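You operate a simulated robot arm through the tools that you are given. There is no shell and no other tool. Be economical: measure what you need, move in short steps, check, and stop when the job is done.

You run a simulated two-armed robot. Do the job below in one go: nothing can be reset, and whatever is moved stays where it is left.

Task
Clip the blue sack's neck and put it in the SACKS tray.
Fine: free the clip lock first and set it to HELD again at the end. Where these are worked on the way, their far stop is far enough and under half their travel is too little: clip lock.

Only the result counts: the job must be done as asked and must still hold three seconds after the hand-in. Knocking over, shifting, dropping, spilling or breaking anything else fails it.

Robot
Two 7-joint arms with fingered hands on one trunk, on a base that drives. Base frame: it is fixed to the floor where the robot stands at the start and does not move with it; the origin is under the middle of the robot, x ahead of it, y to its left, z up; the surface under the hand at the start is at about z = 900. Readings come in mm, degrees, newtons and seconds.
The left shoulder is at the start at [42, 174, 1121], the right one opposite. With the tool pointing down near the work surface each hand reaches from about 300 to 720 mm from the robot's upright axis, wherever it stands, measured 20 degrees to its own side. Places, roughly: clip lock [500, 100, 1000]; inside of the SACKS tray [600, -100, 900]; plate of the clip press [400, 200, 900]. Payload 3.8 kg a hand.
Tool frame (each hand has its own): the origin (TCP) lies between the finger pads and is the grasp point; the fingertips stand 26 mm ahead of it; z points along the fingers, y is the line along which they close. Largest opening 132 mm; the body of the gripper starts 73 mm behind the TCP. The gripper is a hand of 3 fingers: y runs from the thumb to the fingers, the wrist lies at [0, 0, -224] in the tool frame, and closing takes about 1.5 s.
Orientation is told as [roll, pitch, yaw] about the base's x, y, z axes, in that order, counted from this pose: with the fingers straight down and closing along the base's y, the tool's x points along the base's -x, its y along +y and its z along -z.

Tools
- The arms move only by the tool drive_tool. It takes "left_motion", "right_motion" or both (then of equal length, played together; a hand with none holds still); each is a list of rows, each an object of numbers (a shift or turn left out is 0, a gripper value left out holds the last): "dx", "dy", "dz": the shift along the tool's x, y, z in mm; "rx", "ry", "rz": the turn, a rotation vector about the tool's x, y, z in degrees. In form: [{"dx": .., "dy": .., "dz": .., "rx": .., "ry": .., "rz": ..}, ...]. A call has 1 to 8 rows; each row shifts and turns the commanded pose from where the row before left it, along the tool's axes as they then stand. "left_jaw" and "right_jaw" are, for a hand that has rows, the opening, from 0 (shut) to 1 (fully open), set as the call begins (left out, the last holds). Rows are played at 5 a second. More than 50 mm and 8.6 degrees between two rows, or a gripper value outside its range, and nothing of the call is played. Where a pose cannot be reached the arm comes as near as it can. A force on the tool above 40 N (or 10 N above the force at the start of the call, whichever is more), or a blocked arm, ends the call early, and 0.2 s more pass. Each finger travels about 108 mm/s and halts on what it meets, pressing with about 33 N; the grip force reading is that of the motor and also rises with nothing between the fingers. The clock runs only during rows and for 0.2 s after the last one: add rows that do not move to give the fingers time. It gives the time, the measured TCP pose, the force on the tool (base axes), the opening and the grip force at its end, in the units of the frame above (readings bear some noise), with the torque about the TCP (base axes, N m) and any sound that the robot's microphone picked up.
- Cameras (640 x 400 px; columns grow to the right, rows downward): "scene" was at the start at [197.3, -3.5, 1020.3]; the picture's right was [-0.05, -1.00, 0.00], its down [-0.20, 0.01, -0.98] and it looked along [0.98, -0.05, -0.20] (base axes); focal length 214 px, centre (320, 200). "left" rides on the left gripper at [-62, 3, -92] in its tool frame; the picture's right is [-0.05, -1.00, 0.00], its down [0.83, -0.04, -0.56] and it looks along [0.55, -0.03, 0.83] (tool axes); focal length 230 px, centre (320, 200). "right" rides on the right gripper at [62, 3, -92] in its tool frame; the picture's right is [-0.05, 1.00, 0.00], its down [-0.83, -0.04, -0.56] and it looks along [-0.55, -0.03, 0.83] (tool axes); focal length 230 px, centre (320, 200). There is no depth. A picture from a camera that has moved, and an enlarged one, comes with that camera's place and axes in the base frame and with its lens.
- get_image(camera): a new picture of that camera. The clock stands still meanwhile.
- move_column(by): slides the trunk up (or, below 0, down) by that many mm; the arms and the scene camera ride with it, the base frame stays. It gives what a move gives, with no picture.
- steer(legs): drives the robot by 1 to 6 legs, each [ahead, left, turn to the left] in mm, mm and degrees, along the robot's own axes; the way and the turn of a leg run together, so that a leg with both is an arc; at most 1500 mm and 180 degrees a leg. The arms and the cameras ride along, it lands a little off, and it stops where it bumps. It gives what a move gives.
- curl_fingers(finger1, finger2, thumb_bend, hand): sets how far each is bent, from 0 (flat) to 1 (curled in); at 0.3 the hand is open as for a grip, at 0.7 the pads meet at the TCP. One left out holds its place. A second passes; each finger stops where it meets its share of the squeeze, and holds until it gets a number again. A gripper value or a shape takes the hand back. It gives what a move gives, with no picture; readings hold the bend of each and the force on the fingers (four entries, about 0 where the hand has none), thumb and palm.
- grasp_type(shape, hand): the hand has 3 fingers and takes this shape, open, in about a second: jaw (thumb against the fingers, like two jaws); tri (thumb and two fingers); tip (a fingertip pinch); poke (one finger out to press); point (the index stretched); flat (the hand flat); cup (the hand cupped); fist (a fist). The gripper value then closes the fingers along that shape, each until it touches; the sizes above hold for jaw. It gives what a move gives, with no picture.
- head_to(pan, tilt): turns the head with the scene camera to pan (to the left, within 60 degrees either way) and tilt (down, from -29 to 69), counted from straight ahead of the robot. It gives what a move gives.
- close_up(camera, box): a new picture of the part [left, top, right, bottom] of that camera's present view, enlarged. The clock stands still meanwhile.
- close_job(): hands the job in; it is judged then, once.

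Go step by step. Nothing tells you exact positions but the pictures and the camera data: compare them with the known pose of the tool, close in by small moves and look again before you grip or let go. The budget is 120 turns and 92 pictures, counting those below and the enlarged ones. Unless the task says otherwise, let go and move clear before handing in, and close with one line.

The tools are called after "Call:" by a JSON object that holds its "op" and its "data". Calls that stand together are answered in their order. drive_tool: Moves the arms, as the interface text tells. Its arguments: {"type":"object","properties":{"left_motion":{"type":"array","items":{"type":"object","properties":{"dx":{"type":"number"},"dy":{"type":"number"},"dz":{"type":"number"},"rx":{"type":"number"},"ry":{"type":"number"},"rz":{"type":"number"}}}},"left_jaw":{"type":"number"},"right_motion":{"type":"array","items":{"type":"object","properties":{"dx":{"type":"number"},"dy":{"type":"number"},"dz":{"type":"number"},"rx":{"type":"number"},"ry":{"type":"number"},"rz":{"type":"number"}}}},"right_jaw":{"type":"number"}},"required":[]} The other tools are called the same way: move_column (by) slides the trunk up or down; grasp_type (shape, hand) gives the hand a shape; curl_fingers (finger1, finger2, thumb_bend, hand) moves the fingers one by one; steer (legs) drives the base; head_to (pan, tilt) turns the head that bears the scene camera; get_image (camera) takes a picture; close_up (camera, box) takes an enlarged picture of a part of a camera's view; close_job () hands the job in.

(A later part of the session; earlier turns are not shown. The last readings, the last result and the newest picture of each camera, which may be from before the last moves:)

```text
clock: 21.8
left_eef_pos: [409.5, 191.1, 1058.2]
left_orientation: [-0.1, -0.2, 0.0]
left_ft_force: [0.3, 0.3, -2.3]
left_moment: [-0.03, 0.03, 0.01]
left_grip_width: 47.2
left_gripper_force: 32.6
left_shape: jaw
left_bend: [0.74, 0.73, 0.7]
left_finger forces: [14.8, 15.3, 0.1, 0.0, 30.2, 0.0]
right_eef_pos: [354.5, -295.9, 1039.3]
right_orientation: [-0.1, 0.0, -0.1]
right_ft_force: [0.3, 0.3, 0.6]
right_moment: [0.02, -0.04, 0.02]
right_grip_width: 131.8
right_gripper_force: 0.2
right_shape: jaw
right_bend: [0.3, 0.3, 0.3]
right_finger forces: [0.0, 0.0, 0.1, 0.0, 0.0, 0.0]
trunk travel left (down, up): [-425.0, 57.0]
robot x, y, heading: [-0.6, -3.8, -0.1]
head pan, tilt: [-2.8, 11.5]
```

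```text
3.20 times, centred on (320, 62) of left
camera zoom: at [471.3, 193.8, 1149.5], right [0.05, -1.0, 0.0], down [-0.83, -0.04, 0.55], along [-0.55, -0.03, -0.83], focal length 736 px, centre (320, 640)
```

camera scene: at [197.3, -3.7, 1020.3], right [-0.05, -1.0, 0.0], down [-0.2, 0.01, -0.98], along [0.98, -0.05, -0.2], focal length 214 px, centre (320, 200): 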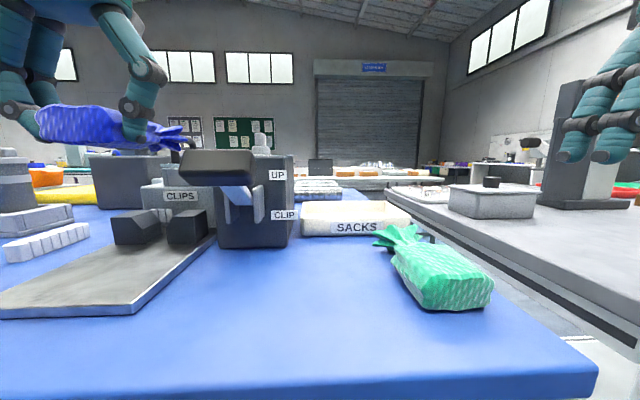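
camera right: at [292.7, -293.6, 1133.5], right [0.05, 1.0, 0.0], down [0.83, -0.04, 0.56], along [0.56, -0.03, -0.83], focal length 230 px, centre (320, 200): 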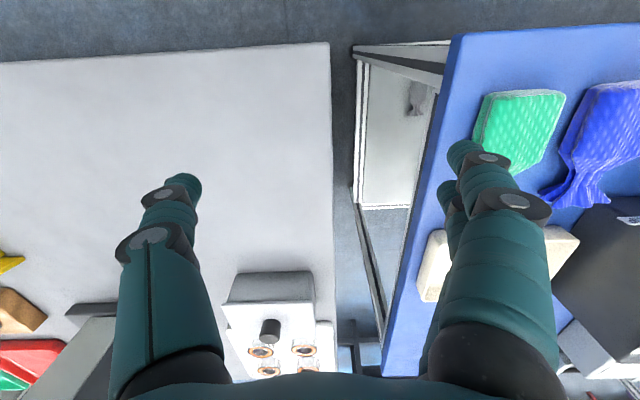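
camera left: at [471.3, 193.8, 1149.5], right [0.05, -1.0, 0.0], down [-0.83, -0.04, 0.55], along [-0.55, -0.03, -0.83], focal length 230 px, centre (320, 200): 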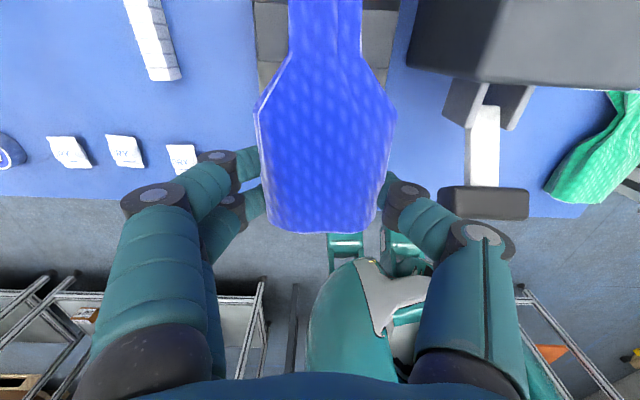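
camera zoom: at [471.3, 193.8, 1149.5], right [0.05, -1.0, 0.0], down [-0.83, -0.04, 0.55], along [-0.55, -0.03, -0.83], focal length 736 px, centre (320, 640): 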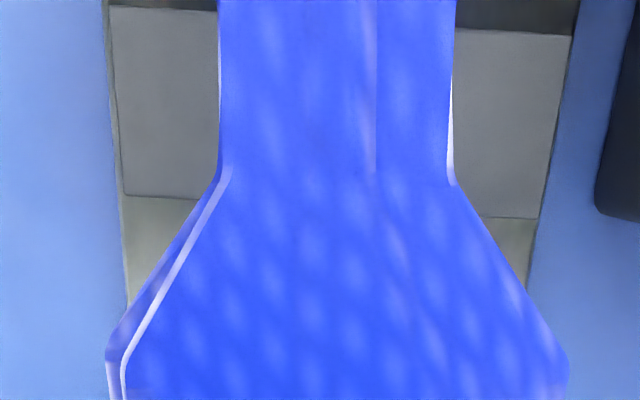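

The jaws span x 460–495 with the gap centre at y≈190; the neck is at y≈192, centred at x≈478. I'll shift 2 mm and lower to just above the jaws.

Call:
{"op": "drive_tool", "data": {"left_motion": [{"dy": -2, "dz": 25}, {"dz": 25}, {"dz": 22}]}}

Call:
{"op": "close_up", "data": {"camera": "scene", "box": [0, 120, 240, 270]}}

Call:
{"op": "close_up", "data": {"camera": "left", "box": [220, 0, 420, 125]}}

```text
clock: 22.6
left_eef_pos: [410.5, 190.1, 987.1]
left_orientation: [-0.1, -0.1, -0.1]
left_ft_force: [-1.2, -0.5, -1.7]
left_moment: [-0.02, 0.04, 0.03]
left_grip_width: 47.0
left_gripper_force: 33.0
left_shape: jaw
left_bend: [0.74, 0.73, 0.7]
left_finger forces: [14.9, 15.3, 0.0, 0.0, 30.2, 0.1]
right_eef_pos: [355.6, -295.5, 1039.2]
right_orientation: [0.0, -0.2, -0.1]
right_ft_force: [-0.1, 0.2, 0.1]
right_moment: [0.01, -0.01, 0.0]
right_grip_width: 131.8
right_gripper_force: 0.1
right_shape: jaw
right_bend: [0.3, 0.3, 0.3]
right_finger forces: [0.0, 0.0, 0.1, 0.0, 0.1, 0.0]
trunk travel left (down, up): [-425.0, 57.0]
robot x, y, heading: [-1.7, 3.0, -0.1]
head pan, tilt: [-2.8, 11.5]
```

```text
2.67 times, centred on (120, 195) of scene
camera zoom: at [197.5, -3.3, 1020.3], right [-0.05, -1.0, 0.0], down [-0.2, 0.01, -0.98], along [0.98, -0.05, -0.2], focal length 572 px, centre (853, 213)
```

zoom: 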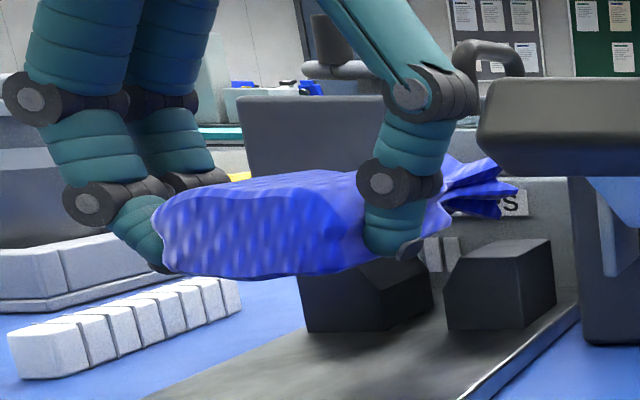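

```text
3.20 times, centred on (320, 62) of left
camera zoom: at [471.3, 193.3, 1078.4], right [0.05, -1.0, 0.0], down [-0.83, -0.04, 0.55], along [-0.55, -0.03, -0.83], focal length 736 px, centre (320, 640)
```

zoom: 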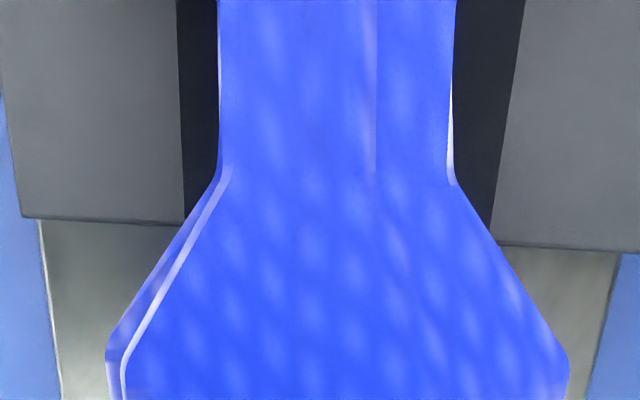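

Inner jaw edges centre at y≈190; I'll shift 1.5 mm and lower gently, watching the force.

Call:
{"op": "drive_tool", "data": {"left_motion": [{"dy": -1.5, "dz": 6}, {"dz": 6}, {"dz": 6}, {"dz": 6}]}}

Call:
{"op": "close_up", "data": {"camera": "scene", "box": [0, 120, 240, 270]}}

```text
clock: 23.6
left_eef_pos: [410.5, 186.5, 965.0]
left_orientation: [-0.1, -0.1, 0.0]
left_ft_force: [-0.6, -0.1, -1.2]
left_moment: [-0.01, -0.01, 0.03]
left_grip_width: 47.2
left_gripper_force: 32.8
left_shape: jaw
left_bend: [0.74, 0.73, 0.7]
left_finger forces: [14.9, 15.3, 0.1, 0.1, 30.3, 0.0]
right_eef_pos: [354.4, -294.7, 1039.6]
right_orientation: [0.0, -0.1, -0.1]
right_ft_force: [0.5, 0.0, 0.3]
right_moment: [-0.02, -0.04, 0.0]
right_grip_width: 132.0
right_gripper_force: 0.0
right_shape: jaw
right_bend: [0.3, 0.3, 0.3]
right_finger forces: [0.0, 0.1, 0.1, 0.1, 0.0, 0.0]
trunk travel left (down, up): [-425.0, 57.0]
robot x, y, heading: [-2.3, -3.8, 0.1]
head pan, tilt: [-2.8, 11.5]
```

```text
2.67 times, centred on (120, 195) of scene
camera zoom: at [197.4, -3.5, 1020.3], right [-0.05, -1.0, 0.0], down [-0.2, 0.01, -0.98], along [0.98, -0.05, -0.2], focal length 572 px, centre (853, 213)
```

zoom: 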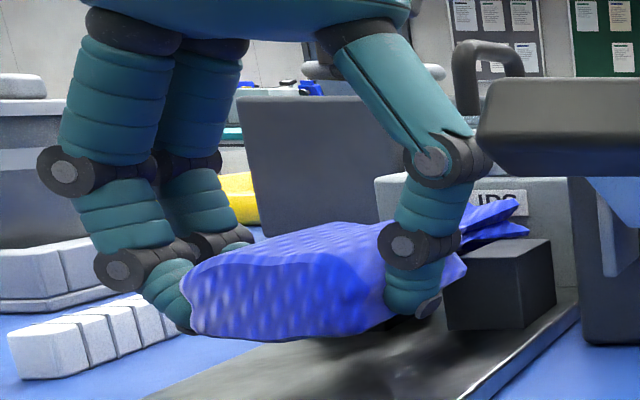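

No contact yet; the neck is entering the funnel. I'll check alignment from above once more.

Call:
{"op": "close_up", "data": {"camera": "left", "box": [200, 0, 440, 150]}}

```text
2.67 times, centred on (320, 75) of left
camera zoom: at [471.8, 190.0, 1055.7], right [0.05, -1.0, 0.0], down [-0.83, -0.04, 0.55], along [-0.55, -0.03, -0.83], focal length 614 px, centre (320, 533)
```

zoom: 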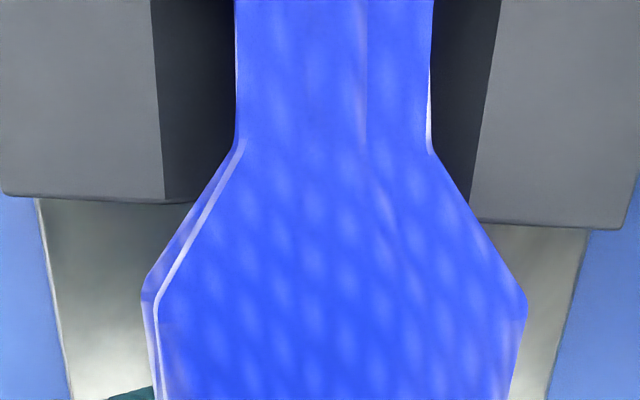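

The neck is 1.5 mm too far to -y; I'll correct and continue down.

Call:
{"op": "drive_tool", "data": {"left_motion": [{"dy": 1.5, "dz": 4}, {"dz": 4}, {"dz": 4}, {"dz": 4}]}}

Call:
{"op": "close_up", "data": {"camera": "left", "box": [200, 0, 440, 150]}}

```text
clock: 24.6
left_eef_pos: [409.8, 188.9, 948.3]
left_orientation: [-0.1, -0.1, 0.0]
left_ft_force: [0.4, 0.4, -2.7]
left_moment: [0.0, 0.02, 0.01]
left_grip_width: 47.1
left_gripper_force: 33.3
left_shape: jaw
left_bend: [0.74, 0.73, 0.7]
left_finger forces: [14.9, 15.3, 0.1, 0.0, 30.2, 0.0]
right_eef_pos: [355.6, -296.5, 1038.8]
right_orientation: [0.0, 0.0, -0.1]
right_ft_force: [0.5, 0.3, -0.2]
right_moment: [0.02, -0.01, 0.02]
right_grip_width: 131.9
right_gripper_force: 0.2
right_shape: jaw
right_bend: [0.3, 0.3, 0.3]
right_finger forces: [0.1, 0.0, 0.1, 0.1, 0.1, 0.0]
trunk travel left (down, up): [-425.0, 57.0]
robot x, y, heading: [-2.7, -1.7, -0.2]
head pan, tilt: [-2.8, 11.5]
```

```text
2.67 times, centred on (320, 75) of left
camera zoom: at [471.7, 192.1, 1039.2], right [0.05, -1.0, 0.0], down [-0.83, -0.04, 0.55], along [-0.55, -0.03, -0.83], focal length 614 px, centre (320, 533)
```

zoom: 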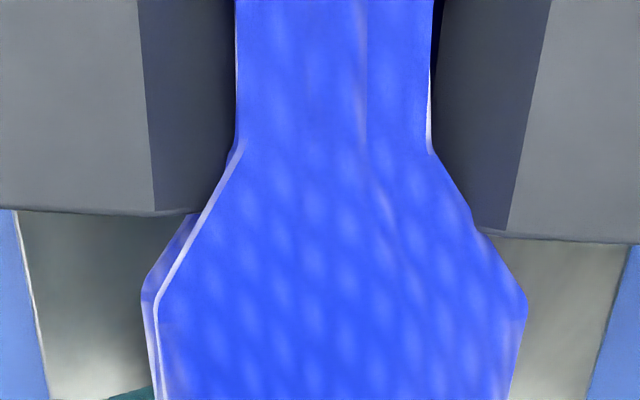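

The neck is centred between the jaws. I'll go down in small steps until the sack rests on the plate.

Call:
{"op": "drive_tool", "data": {"left_motion": [{"dz": 2}, {"dz": 2}, {"dz": 2}]}}

Call:
{"op": "close_up", "data": {"camera": "scene", "box": [0, 120, 240, 270]}}

```text
clock: 25.4
left_eef_pos: [411.2, 189.6, 942.2]
left_orientation: [-0.2, 0.0, 0.0]
left_ft_force: [0.6, 0.6, -1.5]
left_moment: [0.03, 0.02, 0.01]
left_grip_width: 47.5
left_gripper_force: 33.3
left_shape: jaw
left_bend: [0.74, 0.73, 0.7]
left_finger forces: [15.0, 15.3, 0.0, 0.0, 30.2, 0.0]
right_eef_pos: [355.4, -295.9, 1039.7]
right_orientation: [0.1, 0.1, 0.0]
right_ft_force: [0.9, -0.5, 0.4]
right_moment: [0.0, 0.01, -0.01]
right_grip_width: 131.7
right_gripper_force: 0.1
right_shape: jaw
right_bend: [0.3, 0.3, 0.3]
right_finger forces: [0.0, 0.0, 0.0, 0.0, 0.0, 0.0]
trunk travel left (down, up): [-425.0, 57.0]
robot x, y, heading: [1.0, 0.1, -0.2]
head pan, tilt: [-2.8, 11.5]
```

```text
2.67 times, centred on (120, 195) of scene
camera zoom: at [197.4, -3.5, 1020.3], right [-0.05, -1.0, 0.0], down [-0.2, 0.01, -0.98], along [0.98, -0.05, -0.2], focal length 572 px, centre (853, 213)
```

zoom: 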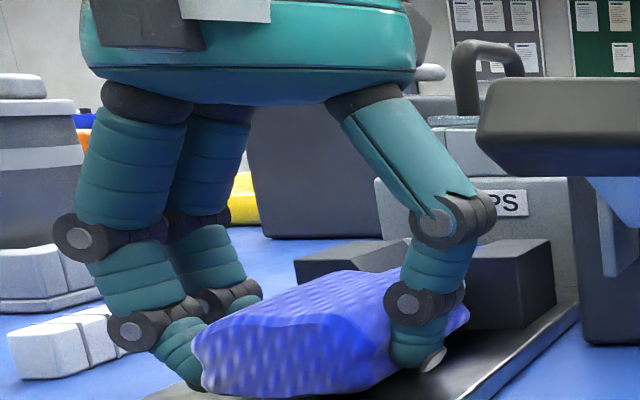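

It's still not touching. I'll continue in 1.5 mm steps.

Call:
{"op": "drive_tool", "data": {"left_motion": [{"dz": 1.5}, {"dz": 1.5}, {"dz": 1.5}]}}

Call:
{"op": "close_up", "data": {"camera": "scene", "box": [40, 200, 200, 300]}}

```text
clock: 26.2
left_eef_pos: [411.5, 188.0, 939.8]
left_orientation: [-0.1, -0.5, 0.0]
left_ft_force: [1.5, 0.7, 17.1]
left_moment: [0.03, 0.01, 0.01]
left_grip_width: 47.8
left_gripper_force: 32.4
left_shape: jaw
left_bend: [0.74, 0.74, 0.7]
left_finger forces: [17.0, 17.5, 0.1, 0.0, 33.4, 0.0]
right_eef_pos: [356.0, -295.0, 1040.2]
right_orientation: [0.0, -0.2, -0.1]
right_ft_force: [-0.6, -0.6, 0.1]
right_moment: [-0.02, 0.04, -0.02]
right_grip_width: 132.0
right_gripper_force: 0.0
right_shape: jaw
right_bend: [0.3, 0.3, 0.3]
right_finger forces: [0.1, 0.1, 0.0, 0.1, 0.1, 0.0]
trunk travel left (down, up): [-425.0, 57.0]
robot x, y, heading: [0.1, 0.6, -0.0]
head pan, tilt: [-2.8, 11.5]
```

```text
4.00 times, centred on (120, 250) of scene
camera zoom: at [196.7, -3.7, 1020.8], right [-0.05, -1.0, 0.0], down [-0.2, 0.01, -0.98], along [0.98, -0.05, -0.2], focal length 858 px, centre (1120, 0)
```

zoom: 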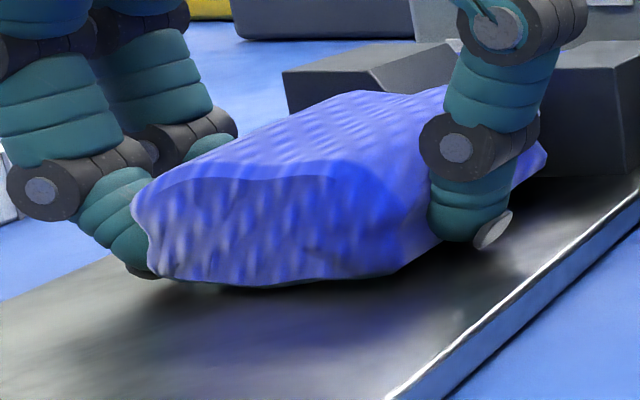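

The sack rests on the plate (17 N, z≈940, as expected). I'll ease up 1 mm, open the hand and rise clear.

Call:
{"op": "drive_tool", "data": {"left_motion": [{"dz": -1.5}]}}

Call:
{"op": "drive_tool", "data": {"left_motion": [{}, {}, {}, {}], "left_jaw": 0.6}}

Call:
{"op": "drive_tool", "data": {"left_motion": [{"dz": -20}, {"dz": -40}, {"dz": -45}, {"dz": -45}]}}

Call:
{"op": "get_image", "data": {"camera": "left"}}

Call:
{"op": "get_image", "data": {"camera": "scene"}}

```text
clock: 26.6
left_eef_pos: [410.4, 188.8, 940.6]
left_orientation: [-0.1, -0.2, 0.0]
left_ft_force: [2.2, -0.2, 17.9]
left_moment: [0.03, -0.08, 0.02]
left_grip_width: 47.6
left_gripper_force: 32.5
left_shape: jaw
left_bend: [0.74, 0.74, 0.7]
left_finger forces: [17.1, 17.2, 0.1, 0.0, 34.1, 0.0]
right_eef_pos: [354.7, -297.0, 1040.8]
right_orientation: [0.0, -0.1, -0.1]
right_ft_force: [-0.9, 0.2, -0.3]
right_moment: [0.0, 0.01, 0.01]
right_grip_width: 132.4
right_gripper_force: 0.0
right_shape: jaw
right_bend: [0.3, 0.3, 0.3]
right_finger forces: [0.0, 0.0, 0.0, 0.0, 0.0, 0.0]
trunk travel left (down, up): [-425.0, 57.0]
robot x, y, heading: [-1.4, 3.1, 0.2]
head pan, tilt: [-2.8, 11.5]
```

```text
clock: 27.6
left_eef_pos: [411.3, 190.3, 937.2]
left_orientation: [0.0, 0.0, -0.1]
left_ft_force: [-0.6, -0.6, 0.9]
left_moment: [0.06, -0.02, 0.03]
left_grip_width: 78.2
left_gripper_force: 0.1
left_shape: jaw
left_bend: [0.72, 0.71, 0.71]
left_finger forces: [0.6, 0.5, 0.0, 0.0, 0.1, 0.1]
right_eef_pos: [354.4, -294.1, 1039.4]
right_orientation: [0.0, 0.0, -0.1]
right_ft_force: [0.4, 0.2, -0.5]
right_moment: [-0.02, 0.0, 0.02]
right_grip_width: 131.9
right_gripper_force: 0.0
right_shape: jaw
right_bend: [0.3, 0.3, 0.3]
right_finger forces: [0.0, 0.1, 0.0, 0.0, 0.1, 0.1]
trunk travel left (down, up): [-425.0, 57.0]
robot x, y, heading: [1.5, 5.9, 0.1]
head pan, tilt: [-2.8, 11.5]
```

```text
clock: 28.6
left_eef_pos: [409.3, 190.4, 1091.8]
left_orientation: [-0.1, 0.0, 0.1]
left_ft_force: [0.2, 0.3, 0.3]
left_moment: [-0.01, -0.02, 0.0]
left_grip_width: 79.0
left_gripper_force: 0.0
left_shape: jaw
left_bend: [0.71, 0.71, 0.71]
left_finger forces: [0.0, 0.0, 0.0, 0.0, 0.0, 0.1]
right_eef_pos: [355.1, -295.9, 1038.6]
right_orientation: [-0.1, -0.1, -0.1]
right_ft_force: [-0.3, 0.8, -0.9]
right_moment: [0.0, -0.01, 0.02]
right_grip_width: 132.0
right_gripper_force: 0.0
right_shape: jaw
right_bend: [0.3, 0.3, 0.3]
right_finger forces: [0.1, 0.0, 0.1, 0.1, 0.0, 0.0]
trunk travel left (down, up): [-425.0, 57.0]
robot x, y, heading: [-0.3, 1.6, -0.1]
head pan, tilt: [-2.8, 11.5]
```

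```text
49 pictures are left
camera left: at [470.0, 192.9, 1182.8], right [0.05, -1.0, 0.0], down [-0.83, -0.04, 0.55], along [-0.55, -0.03, -0.83], focal length 230 px, centre (320, 200)
```

left: 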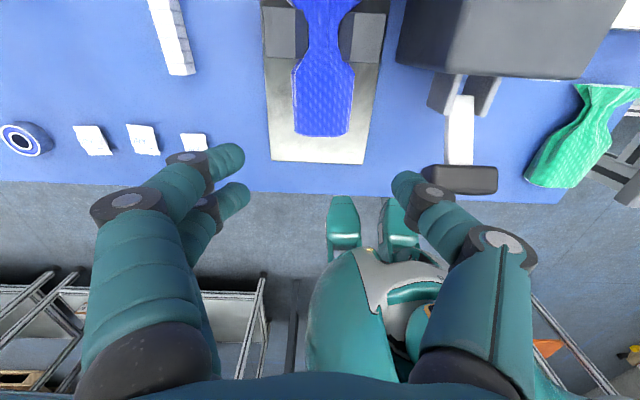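

```text
48 pictures are left
camera scene: at [196.8, -3.8, 1020.5], right [-0.05, -1.0, 0.0], down [-0.2, 0.01, -0.98], along [0.98, -0.05, -0.2], focal length 214 px, centre (320, 200)
```

scene: 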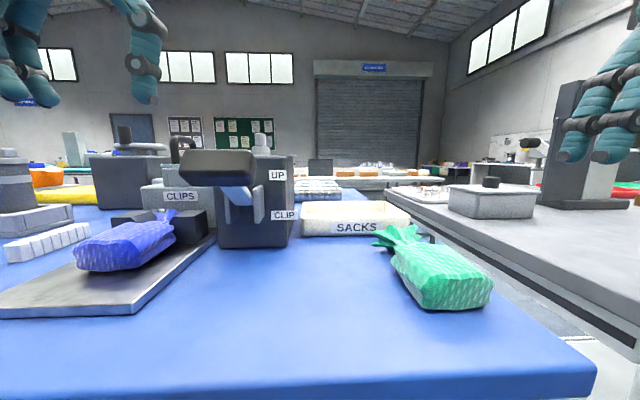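

The sack lies with its neck between the jaws. I'll check the seating up close.

Call:
{"op": "close_up", "data": {"camera": "left", "box": [240, 0, 400, 100]}}

Call:
{"op": "close_up", "data": {"camera": "scene", "box": [50, 170, 250, 295]}}

```text
4.00 times, centred on (320, 50) of left
camera zoom: at [470.0, 192.9, 1182.8], right [0.05, -1.0, 0.0], down [-0.83, -0.04, 0.55], along [-0.55, -0.03, -0.83], focal length 920 px, centre (320, 800)
```

zoom: 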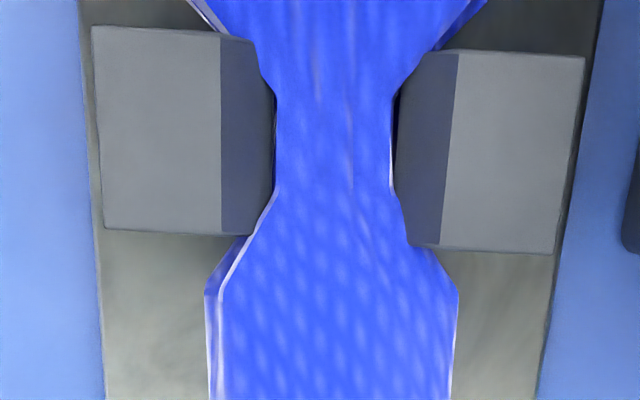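

```text
3.20 times, centred on (150, 232) of scene
camera zoom: at [196.8, -3.8, 1020.5], right [-0.05, -1.0, 0.0], down [-0.2, 0.01, -0.98], along [0.98, -0.05, -0.2], focal length 686 px, centre (864, 96)
```

zoom: 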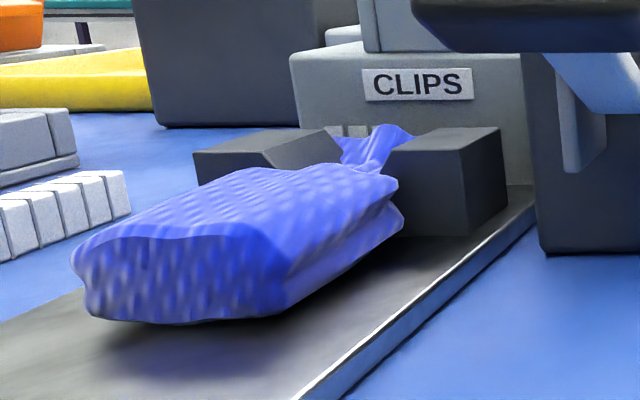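

The neck is well seated in the jaws. Next I'll close the empty left hand and bring it above the lever paddle, near (395, 77, 1026).

Call:
{"op": "drive_tool", "data": {"left_motion": [{"dz": -10}, {"dx": 5, "dy": -38}, {"dx": 5, "dy": -38}, {"dx": 4, "dy": -37}, {}, {}], "left_jaw": 0}}

Call:
{"op": "get_image", "data": {"camera": "left"}}

Call:
{"op": "close_up", "data": {"camera": "scene", "box": [120, 60, 340, 260]}}

```text
clock: 30.0
left_eef_pos: [398.2, 75.7, 1101.2]
left_orientation: [-0.1, -0.1, 0.0]
left_ft_force: [-0.1, 0.1, -0.5]
left_moment: [0.01, 0.02, 0.01]
left_grip_width: 0.1
left_gripper_force: 33.1
left_shape: jaw
left_bend: [0.68, 0.68, 0.74]
left_finger forces: [0.1, 0.0, 0.1, 0.0, 0.0, 0.0]
right_eef_pos: [355.8, -296.7, 1039.8]
right_orientation: [0.1, 0.0, -0.2]
right_ft_force: [0.7, 0.4, 0.7]
right_moment: [0.01, 0.0, 0.0]
right_grip_width: 131.8
right_gripper_force: 0.1
right_shape: jaw
right_bend: [0.3, 0.3, 0.3]
right_finger forces: [0.1, 0.0, 0.0, 0.0, 0.0, 0.1]
trunk travel left (down, up): [-425.0, 57.0]
robot x, y, heading: [3.0, -0.6, 0.1]
head pan, tilt: [-2.8, 11.5]
```

```text
45 pictures are left
camera left: at [459.1, 79.5, 1191.9], right [0.05, -1.0, 0.0], down [-0.83, -0.04, 0.55], along [-0.55, -0.03, -0.83], focal length 230 px, centre (320, 200)
```

left: 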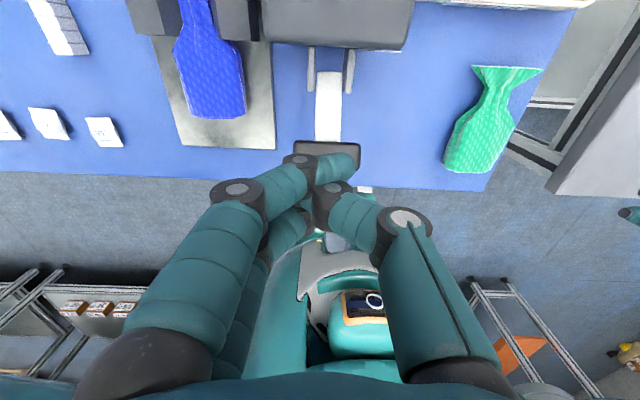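

```text
2.00 times, centred on (230, 160) of scene
camera zoom: at [197.3, -3.8, 1020.3], right [-0.05, -1.0, 0.0], down [-0.2, 0.01, -0.98], along [0.98, -0.05, -0.2], focal length 429 px, centre (500, 280)
```

zoom: 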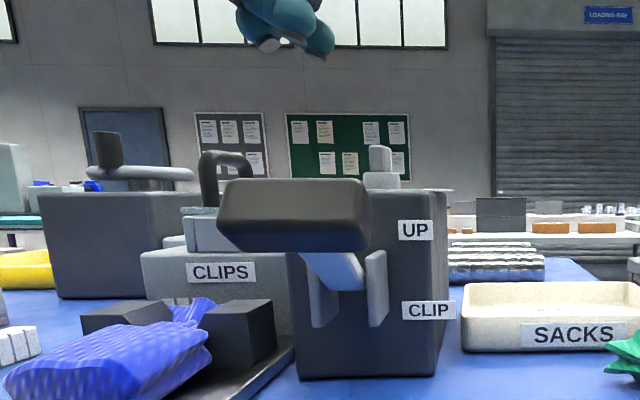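

The tips are above the paddle. I'll shift slightly to its centre and press down in steps.

Call:
{"op": "drive_tool", "data": {"left_motion": [{"dx": 5, "dy": -4}, {"dz": 20}, {"dz": 18}, {"dz": 8}, {"dz": 8}]}}

Call:
{"op": "drive_tool", "data": {"left_motion": [{"dz": 6}, {"dz": 6}, {"dz": 6}, {"dz": 6}]}}

Call:
{"op": "close_up", "data": {"camera": "scene", "box": [120, 60, 340, 260]}}

```text
clock: 31.2
left_eef_pos: [392.9, 72.5, 1046.1]
left_orientation: [-0.1, -0.1, 0.0]
left_ft_force: [0.1, 0.2, 2.0]
left_moment: [0.0, -0.02, 0.03]
left_grip_width: 0.0
left_gripper_force: 32.7
left_shape: jaw
left_bend: [0.68, 0.68, 0.74]
left_finger forces: [0.0, 0.1, 0.0, 0.1, 0.0, 0.1]
right_eef_pos: [355.7, -296.1, 1039.7]
right_orientation: [0.0, -0.1, -0.1]
right_ft_force: [-0.1, 0.4, 0.9]
right_moment: [0.01, -0.02, -0.02]
right_grip_width: 132.1
right_gripper_force: 0.0
right_shape: jaw
right_bend: [0.3, 0.3, 0.3]
right_finger forces: [0.1, 0.0, 0.1, 0.1, 0.0, 0.1]
trunk travel left (down, up): [-425.0, 57.0]
robot x, y, heading: [4.2, -0.6, -0.0]
head pan, tilt: [-2.8, 11.5]
```

```text
clock: 32.2
left_eef_pos: [391.9, 72.0, 1021.4]
left_orientation: [-0.1, -0.1, -0.1]
left_ft_force: [-0.1, 0.0, 1.6]
left_moment: [-0.03, -0.01, 0.02]
left_grip_width: 0.1
left_gripper_force: 32.6
left_shape: jaw
left_bend: [0.68, 0.68, 0.74]
left_finger forces: [0.1, 0.1, 0.0, 0.1, 0.0, 0.0]
right_eef_pos: [353.9, -296.3, 1039.4]
right_orientation: [-0.1, 0.0, -0.2]
right_ft_force: [0.8, -0.3, 0.1]
right_moment: [0.04, 0.02, 0.0]
right_grip_width: 131.8
right_gripper_force: 0.1
right_shape: jaw
right_bend: [0.3, 0.3, 0.3]
right_finger forces: [0.0, 0.0, 0.0, 0.0, 0.0, 0.0]
trunk travel left (down, up): [-425.0, 57.0]
robot x, y, heading: [0.2, -0.4, -0.1]
head pan, tilt: [-2.8, 11.5]
```

```text
2.00 times, centred on (230, 160) of scene
camera zoom: at [197.3, -3.5, 1020.3], right [-0.05, -1.0, 0.0], down [-0.2, 0.01, -0.98], along [0.98, -0.05, -0.2], focal length 429 px, centre (500, 280)
```

zoom: 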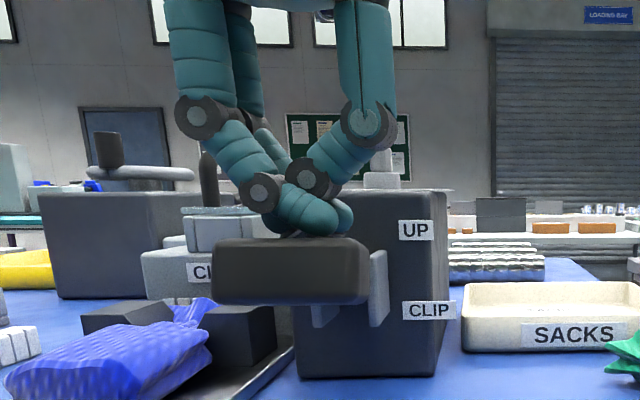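

The lever gives way easily. I'll keep pressing down.

Call:
{"op": "drive_tool", "data": {"left_motion": [{"dz": 6}, {"dz": 6}, {"dz": 6}, {"dz": 6}, {"dz": 6}]}}

Call:
{"op": "close_up", "data": {"camera": "scene", "box": [80, 100, 320, 270]}}

```text
clock: 33.4
left_eef_pos: [392.4, 71.9, 991.0]
left_orientation: [-0.1, -0.2, -0.1]
left_ft_force: [-1.0, 0.5, 2.7]
left_moment: [-0.05, 0.04, 0.03]
left_grip_width: 0.1
left_gripper_force: 33.3
left_shape: jaw
left_bend: [0.68, 0.69, 0.74]
left_finger forces: [0.1, 0.1, 0.1, 0.0, 0.1, 0.0]
right_eef_pos: [354.4, -294.8, 1039.5]
right_orientation: [0.0, 0.0, -0.1]
right_ft_force: [0.2, 0.7, -0.3]
right_moment: [0.01, -0.01, -0.03]
right_grip_width: 131.9
right_gripper_force: 0.1
right_shape: jaw
right_bend: [0.3, 0.3, 0.3]
right_finger forces: [0.0, 0.0, 0.0, 0.0, 0.0, 0.0]
trunk travel left (down, up): [-425.0, 57.0]
robot x, y, heading: [1.3, 1.0, 0.2]
head pan, tilt: [-2.8, 11.5]
```

```text
2.35 times, centred on (200, 185) of scene
camera zoom: at [197.2, -3.5, 1020.4], right [-0.05, -1.0, 0.0], down [-0.2, 0.01, -0.98], along [0.98, -0.05, -0.2], focal length 505 px, centre (602, 235)
```

zoom: 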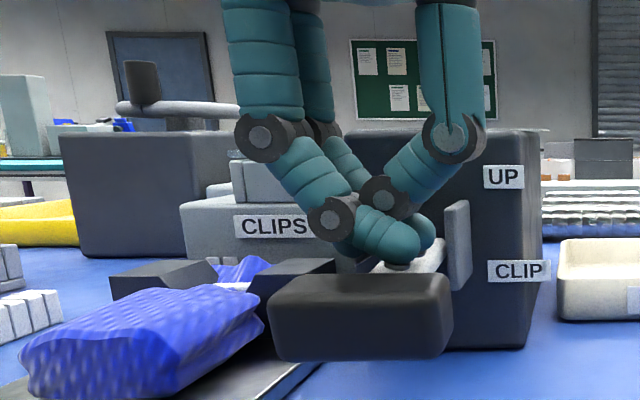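

The paddle is down near the CLIP mark, and a white clip seems to show at the neck. I'll press on to the stop.

Call:
{"op": "drive_tool", "data": {"left_motion": [{"dz": 4}, {"dz": 4}, {"dz": 4}, {"dz": 4}, {"dz": 4}]}}

Call:
{"op": "close_up", "data": {"camera": "scene", "box": [80, 100, 320, 270]}}

```text
clock: 34.6
left_eef_pos: [391.7, 72.4, 973.4]
left_orientation: [-0.2, -0.4, 0.0]
left_ft_force: [-3.1, 6.7, 28.2]
left_moment: [-0.29, 0.01, -0.07]
left_grip_width: 0.0
left_gripper_force: 32.3
left_shape: jaw
left_bend: [0.72, 0.71, 0.75]
left_finger forces: [21.8, 21.4, 0.0, 0.0, 0.0, 0.1]
right_eef_pos: [353.8, -295.1, 1040.9]
right_orientation: [0.0, -0.2, -0.1]
right_ft_force: [-0.7, 0.4, -0.3]
right_moment: [-0.01, 0.01, 0.02]
right_grip_width: 131.6
right_gripper_force: 0.0
right_shape: jaw
right_bend: [0.3, 0.3, 0.3]
right_finger forces: [0.0, 0.0, 0.0, 0.1, 0.1, 0.0]
trunk travel left (down, up): [-425.0, 57.0]
robot x, y, heading: [-2.0, 2.1, 0.1]
head pan, tilt: [-2.8, 11.5]
```

```text
2.35 times, centred on (200, 185) of scene
camera zoom: at [195.8, -2.8, 1021.1], right [-0.05, -1.0, 0.0], down [-0.2, 0.01, -0.98], along [0.98, -0.05, -0.2], focal length 505 px, centre (602, 235)
```

zoom: 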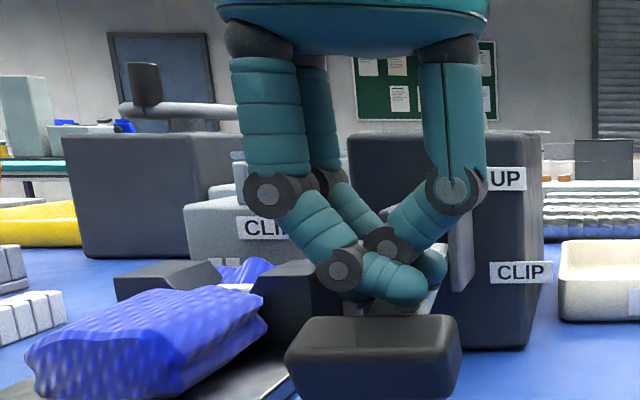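

The force has climbed to 28 N, so the lever is at or near its stop. One small extra push will confirm it.

Call:
{"op": "drive_tool", "data": {"left_motion": [{"dz": 2}, {"dz": 1}, {}]}}

Call:
{"op": "close_up", "data": {"camera": "scene", "box": [100, 190, 240, 270]}}

```text
clock: 35.2
left_eef_pos: [390.3, 73.1, 972.6]
left_orientation: [-0.4, -0.7, -0.1]
left_ft_force: [-8.9, 4.1, 25.2]
left_moment: [-0.27, 0.05, -0.13]
left_grip_width: 0.0
left_gripper_force: 33.0
left_shape: jaw
left_bend: [0.72, 0.72, 0.75]
left_finger forces: [19.5, 19.3, 0.0, 0.0, 0.0, 0.0]
right_eef_pos: [353.2, -295.1, 1039.7]
right_orientation: [0.0, -0.1, -0.2]
right_ft_force: [0.4, 0.0, -0.2]
right_moment: [0.01, -0.02, 0.0]
right_grip_width: 131.8
right_gripper_force: 0.1
right_shape: jaw
right_bend: [0.3, 0.3, 0.3]
right_finger forces: [0.0, 0.0, 0.1, 0.0, 0.0, 0.1]
trunk travel left (down, up): [-425.0, 57.0]
robot x, y, heading: [2.0, -4.1, 0.1]
head pan, tilt: [-2.8, 11.5]
stopped in row 2 (left hand): the force on the tool passed its limit at 42 N (the readings are from after the stop); the commanded pose is now the measured one
```

```text
4.57 times, centred on (170, 230) of scene
camera zoom: at [195.4, -3.2, 1020.5], right [-0.05, -1.0, 0.0], down [-0.2, 0.01, -0.98], along [0.98, -0.05, -0.2], focal length 980 px, centre (1006, 63)
```

zoom: 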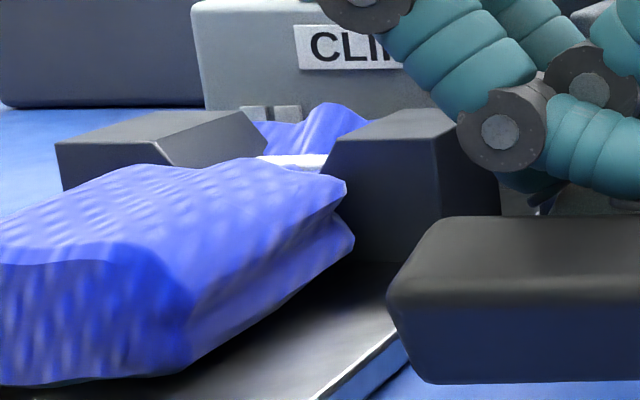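

The lever is at its stop and a white clip sits on the neck. I'll lift off and see whether the lever comes back up.

Call:
{"op": "drive_tool", "data": {"left_motion": [{"dz": -20}, {"dz": -40}, {"dz": -40}, {"dz": -40}]}}

Call:
{"op": "get_image", "data": {"camera": "left"}}

Call:
{"op": "get_image", "data": {"camera": "scene"}}

```text
clock: 36.2
left_eef_pos: [393.0, 71.9, 1111.3]
left_orientation: [-0.1, -0.3, 0.0]
left_ft_force: [1.0, -0.2, -1.1]
left_moment: [-0.02, -0.01, -0.02]
left_grip_width: 0.0
left_gripper_force: 33.2
left_shape: jaw
left_bend: [0.69, 0.69, 0.75]
left_finger forces: [0.0, 0.0, 0.0, 0.0, 0.0, 0.1]
right_eef_pos: [355.7, -295.9, 1039.6]
right_orientation: [-0.1, -0.1, -0.1]
right_ft_force: [-0.9, 0.1, -0.7]
right_moment: [-0.02, 0.0, 0.0]
right_grip_width: 131.8
right_gripper_force: 0.0
right_shape: jaw
right_bend: [0.3, 0.3, 0.3]
right_finger forces: [0.0, 0.0, 0.1, 0.1, 0.0, 0.0]
trunk travel left (down, up): [-425.0, 57.0]
robot x, y, heading: [-1.7, 5.4, 0.0]
head pan, tilt: [-2.8, 11.5]
```

```text
39 pictures are left
camera left: at [453.7, 74.9, 1202.5], right [0.05, -1.0, 0.0], down [-0.83, -0.04, 0.55], along [-0.55, -0.03, -0.83], focal length 230 px, centre (320, 200)
```

left: 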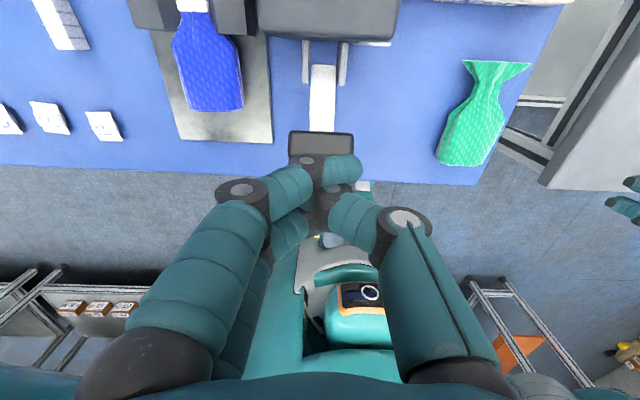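

```text
38 pictures are left
camera scene: at [196.9, -3.6, 1020.4], right [-0.05, -1.0, 0.0], down [-0.2, 0.01, -0.98], along [0.98, -0.05, -0.2], focal length 214 px, centre (320, 200)
```

scene: 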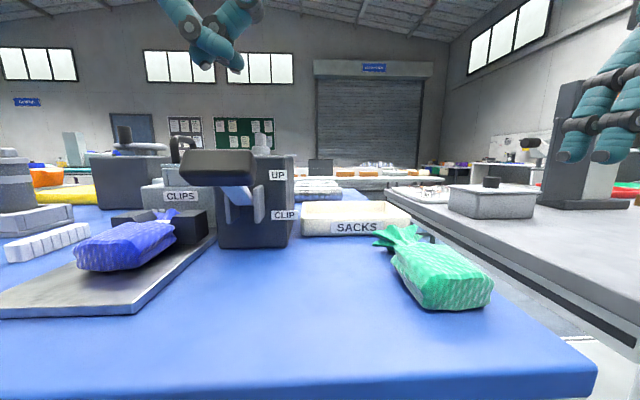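

The lever sprang back up and the clip stays on the neck. I'll go back above the sack with the hand open.

Call:
{"op": "drive_tool", "data": {"left_motion": [{"dx": -6, "dy": 40}, {"dx": -6, "dy": 40}, {"dx": -5, "dy": 37}, {"dz": 40}, {"dz": 30}], "left_jaw": 0.6}}

Call:
{"op": "get_image", "data": {"camera": "left"}}

Call:
{"op": "close_up", "data": {"camera": "left", "box": [240, 0, 400, 100]}}

```text
clock: 37.4
left_eef_pos: [409.5, 188.9, 1039.6]
left_orientation: [-0.3, -0.3, 0.0]
left_ft_force: [0.6, -0.2, 0.1]
left_moment: [0.0, 0.03, 0.0]
left_grip_width: 78.9
left_gripper_force: 0.1
left_shape: jaw
left_bend: [0.71, 0.71, 0.71]
left_finger forces: [0.0, 0.0, 0.0, 0.0, 0.0, 0.1]
right_eef_pos: [355.4, -295.6, 1039.3]
right_orientation: [0.0, 0.0, -0.1]
right_ft_force: [-0.1, 0.6, 0.4]
right_moment: [-0.02, -0.02, -0.01]
right_grip_width: 131.8
right_gripper_force: 0.0
right_shape: jaw
right_bend: [0.3, 0.3, 0.3]
right_finger forces: [0.0, 0.0, 0.0, 0.1, 0.1, 0.1]
trunk travel left (down, up): [-425.0, 57.0]
robot x, y, heading: [-2.9, 2.0, 0.3]
head pan, tilt: [-2.8, 11.5]
```

```text
37 pictures are left
camera left: at [470.4, 192.1, 1131.2], right [0.05, -1.0, 0.01], down [-0.83, -0.04, 0.55], along [-0.55, -0.03, -0.84], focal length 230 px, centre (320, 200)
```

left: 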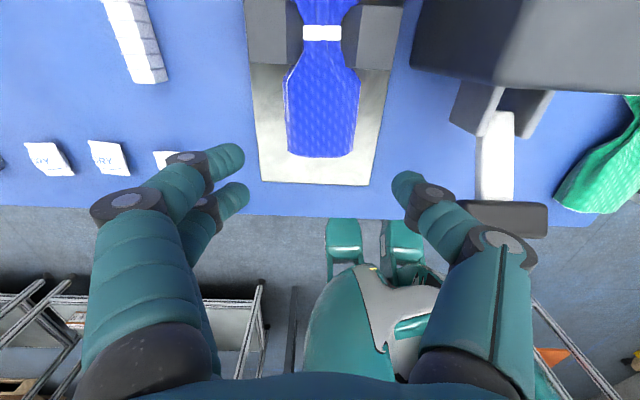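

```text
4.00 times, centred on (320, 50) of left
camera zoom: at [470.4, 192.1, 1131.2], right [0.05, -1.0, 0.01], down [-0.83, -0.04, 0.55], along [-0.55, -0.03, -0.84], focal length 920 px, centre (320, 800)
```

zoom: 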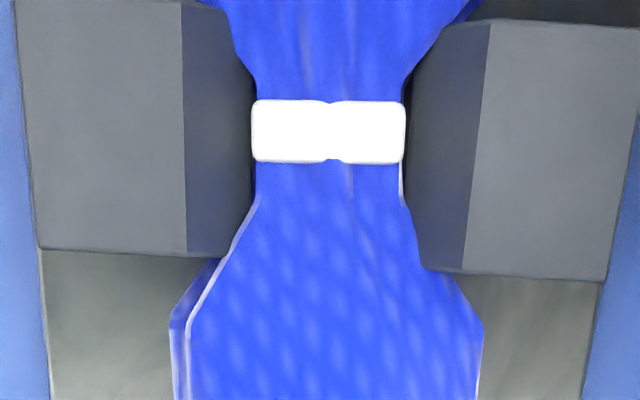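

The clip is clamped squarely on the neck. I'll lower and grip the sack again.

Call:
{"op": "drive_tool", "data": {"left_motion": [{"dz": 35}, {"dz": 30}, {"dz": 20}, {"dz": 14}]}}

Call:
{"op": "drive_tool", "data": {"left_motion": [{}, {}, {}, {}, {}, {}], "left_jaw": 0}}

Call:
{"op": "drive_tool", "data": {"left_motion": [{"dz": -10}, {"dz": -20}, {"dz": -20}]}}

Call:
{"op": "get_image", "data": {"camera": "left"}}

Call:
{"op": "get_image", "data": {"camera": "scene"}}

```text
clock: 38.4
left_eef_pos: [410.6, 189.2, 940.7]
left_orientation: [-0.4, -0.3, 0.1]
left_ft_force: [-0.5, -0.4, -0.1]
left_moment: [-0.01, 0.0, 0.01]
left_grip_width: 78.9
left_gripper_force: 0.0
left_shape: jaw
left_bend: [0.71, 0.71, 0.71]
left_finger forces: [0.0, 0.0, 0.1, 0.1, 0.1, 0.0]
right_eef_pos: [355.8, -294.9, 1040.4]
right_orientation: [0.0, 0.0, -0.1]
right_ft_force: [-1.0, -0.2, 0.2]
right_moment: [0.02, 0.0, 0.0]
right_grip_width: 132.0
right_gripper_force: 0.0
right_shape: jaw
right_bend: [0.3, 0.3, 0.3]
right_finger forces: [0.0, 0.0, 0.1, 0.0, 0.0, 0.1]
trunk travel left (down, up): [-425.0, 57.0]
robot x, y, heading: [0.9, -2.6, 0.2]
head pan, tilt: [-2.8, 11.5]
```

```text
clock: 39.8
left_eef_pos: [408.9, 188.0, 940.4]
left_orientation: [-0.2, -0.3, 0.1]
left_ft_force: [0.5, -0.7, 0.6]
left_moment: [-0.01, 0.0, 0.01]
left_grip_width: 47.2
left_gripper_force: 33.4
left_shape: jaw
left_bend: [0.73, 0.74, 0.7]
left_finger forces: [14.9, 15.1, 0.0, 0.0, 30.1, 0.0]
right_eef_pos: [355.3, -295.3, 1038.7]
right_orientation: [0.0, 0.1, 0.0]
right_ft_force: [0.0, 0.1, -0.8]
right_moment: [0.03, 0.01, 0.01]
right_grip_width: 131.9
right_gripper_force: 0.0
right_shape: jaw
right_bend: [0.3, 0.3, 0.3]
right_finger forces: [0.0, 0.0, 0.0, 0.0, 0.0, 0.0]
trunk travel left (down, up): [-425.0, 57.0]
robot x, y, heading: [-1.1, -1.9, 0.1]
head pan, tilt: [-2.8, 11.5]
```

```text
clock: 40.6
left_eef_pos: [410.0, 188.6, 988.4]
left_orientation: [-0.2, -0.2, 0.1]
left_ft_force: [0.4, -0.8, -1.6]
left_moment: [-0.01, 0.03, -0.01]
left_grip_width: 47.4
left_gripper_force: 32.9
left_shape: jaw
left_bend: [0.73, 0.74, 0.7]
left_finger forces: [14.9, 15.1, 0.0, 0.0, 30.0, 0.0]
right_eef_pos: [355.8, -296.1, 1039.2]
right_orientation: [0.1, 0.0, -0.1]
right_ft_force: [-0.2, -0.7, 0.7]
right_moment: [-0.02, -0.01, 0.01]
right_grip_width: 132.3
right_gripper_force: 0.1
right_shape: jaw
right_bend: [0.3, 0.3, 0.3]
right_finger forces: [0.1, 0.0, 0.0, 0.1, 0.1, 0.0]
trunk travel left (down, up): [-425.0, 57.0]
robot x, y, heading: [2.4, 1.6, -0.4]
head pan, tilt: [-2.8, 11.5]
```

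```text
35 pictures are left
camera left: at [471.0, 191.6, 1080.8], right [0.05, -1.0, 0.0], down [-0.83, -0.04, 0.55], along [-0.55, -0.03, -0.83], focal length 230 px, centre (320, 200)
```

left: 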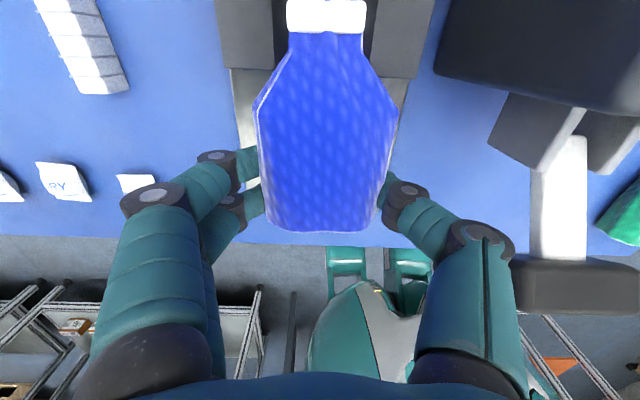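

```text
34 pictures are left
camera scene: at [197.3, -3.5, 1020.3], right [-0.05, -1.0, 0.0], down [-0.2, 0.01, -0.98], along [0.98, -0.05, -0.2], focal length 214 px, centre (320, 200)
```

scene: 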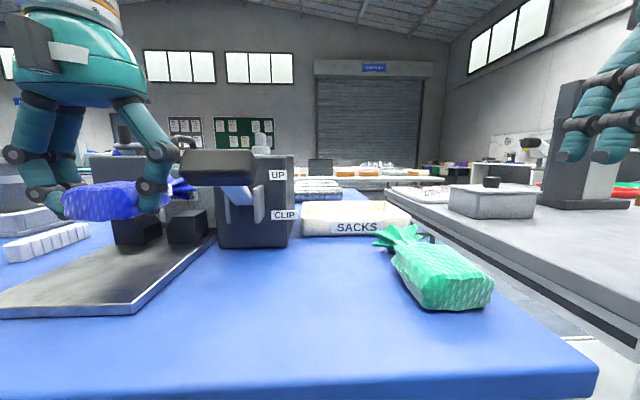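

The clip came away with the sack. I'll raise it well over the press and carry it across toward the tray.

Call:
{"op": "drive_tool", "data": {"left_motion": [{"dz": -45}, {"dz": -48}, {"dz": -48}, {"dx": 0, "dy": -45}, {"dx": 0, "dy": -45}, {"dx": -20, "dy": -45}, {"dx": -30, "dy": -40}, {"dx": -30, "dy": -40}]}}

Call:
{"op": "drive_tool", "data": {"left_motion": [{"dx": -35, "dy": -27}, {"dx": -35}, {"rz": 8.5}, {"rz": 8.5}, {"rz": 8.5}, {"rz": 8.5}, {"rz": 8.5}]}}

Call:
{"op": "get_image", "data": {"camera": "scene"}}

Call:
{"op": "get_image", "data": {"camera": "left"}}

```text
clock: 42.4
left_eef_pos: [489.2, -24.4, 1131.8]
left_orientation: [-0.3, -0.3, 0.1]
left_ft_force: [0.4, -0.2, -2.1]
left_moment: [-0.01, 0.03, -0.03]
left_grip_width: 47.4
left_gripper_force: 32.9
left_shape: jaw
left_bend: [0.73, 0.74, 0.7]
left_finger forces: [15.1, 15.2, 0.0, 0.0, 30.2, 0.2]
right_eef_pos: [355.4, -296.4, 1039.2]
right_orientation: [0.1, -0.1, -0.1]
right_ft_force: [-0.3, -0.3, 0.1]
right_moment: [0.01, 0.03, -0.02]
right_grip_width: 131.9
right_gripper_force: 0.1
right_shape: jaw
right_bend: [0.3, 0.3, 0.3]
right_finger forces: [0.0, 0.1, 0.0, 0.0, 0.0, 0.1]
trunk travel left (down, up): [-425.0, 57.0]
robot x, y, heading: [-1.7, 1.4, 0.0]
head pan, tilt: [-2.8, 11.5]
```

```text
clock: 44.0
left_eef_pos: [559.9, -52.0, 1133.4]
left_orientation: [0.0, -0.3, -42.6]
left_ft_force: [0.2, 0.8, -2.2]
left_moment: [-0.02, 0.0, 0.0]
left_grip_width: 47.2
left_gripper_force: 33.1
left_shape: jaw
left_bend: [0.73, 0.74, 0.7]
left_finger forces: [14.8, 15.2, 0.1, 0.1, 29.9, 0.0]
right_eef_pos: [356.4, -295.5, 1039.1]
right_orientation: [0.0, -0.1, -0.1]
right_ft_force: [-1.1, -0.2, 1.1]
right_moment: [-0.04, 0.0, 0.0]
right_grip_width: 131.7
right_gripper_force: 0.1
right_shape: jaw
right_bend: [0.3, 0.3, 0.3]
right_finger forces: [0.1, 0.0, 0.1, 0.0, 0.0, 0.1]
trunk travel left (down, up): [-425.0, 57.0]
robot x, y, heading: [1.9, -2.1, -0.0]
head pan, tilt: [-2.8, 11.5]
```

```text
33 pictures are left
camera scene: at [197.4, -3.4, 1020.3], right [-0.05, -1.0, 0.0], down [-0.2, 0.01, -0.98], along [0.98, -0.05, -0.2], focal length 214 px, centre (320, 200)
```

scene: 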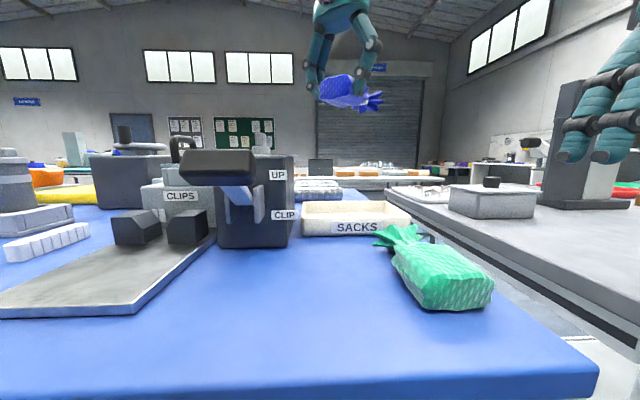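

```text
32 pictures are left
camera left: at [606.0, -91.7, 1225.2], right [-0.64, -0.77, 0.0], down [-0.64, 0.53, 0.55], along [-0.42, 0.35, -0.84], focal length 230 px, centre (320, 200)
```

left: 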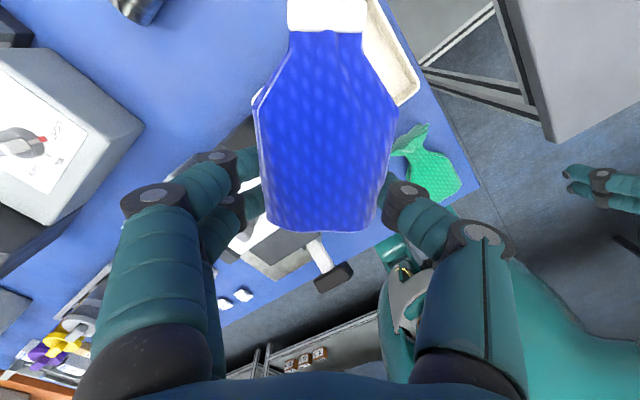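

The tray spans about x 505–615, y -162 to 17, so the sack must lie along y, centred at (560, -73). I'll finish the turn and shift over it.

Call:
{"op": "drive_tool", "data": {"left_motion": [{"rz": 8.5}, {"rz": 8.5}, {"rz": 8.5}, {"rz": 8.5}, {"rz": 8.5}, {"rz": 4.9}, {"dx": 16}]}}

Call:
{"op": "get_image", "data": {"camera": "left"}}

```text
clock: 45.6
left_eef_pos: [560.4, -35.4, 1132.9]
left_orientation: [0.3, -0.3, -90.0]
left_ft_force: [-0.6, 0.9, -2.0]
left_moment: [0.03, 0.0, 0.02]
left_grip_width: 47.2
left_gripper_force: 33.2
left_shape: jaw
left_bend: [0.73, 0.74, 0.7]
left_finger forces: [14.9, 15.2, 0.0, 0.0, 29.9, 0.1]
right_eef_pos: [355.7, -295.3, 1038.8]
right_orientation: [0.1, 0.0, -0.1]
right_ft_force: [-0.4, 0.0, -0.3]
right_moment: [-0.01, 0.01, 0.0]
right_grip_width: 132.0
right_gripper_force: 0.0
right_shape: jaw
right_bend: [0.3, 0.3, 0.3]
right_finger forces: [0.0, 0.1, 0.0, 0.0, 0.0, 0.0]
trunk travel left (down, up): [-425.0, 57.0]
robot x, y, heading: [0.2, -0.8, 0.1]
head pan, tilt: [-2.8, 11.5]
```

```text
31 pictures are left
camera left: at [562.0, -96.8, 1224.8], right [-1.0, -0.05, -0.01], down [-0.05, 0.83, 0.55], along [-0.02, 0.55, -0.83], focal length 230 px, centre (320, 200)
```

left: 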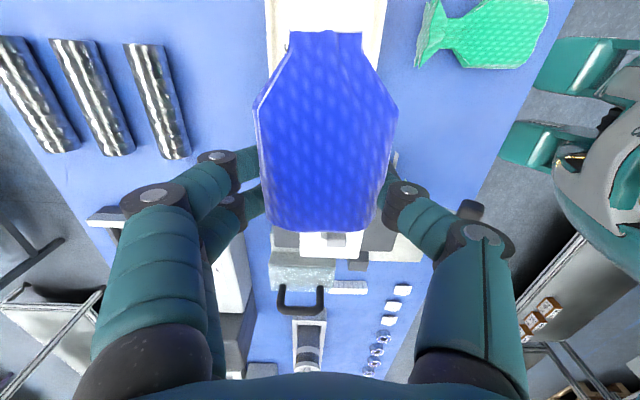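

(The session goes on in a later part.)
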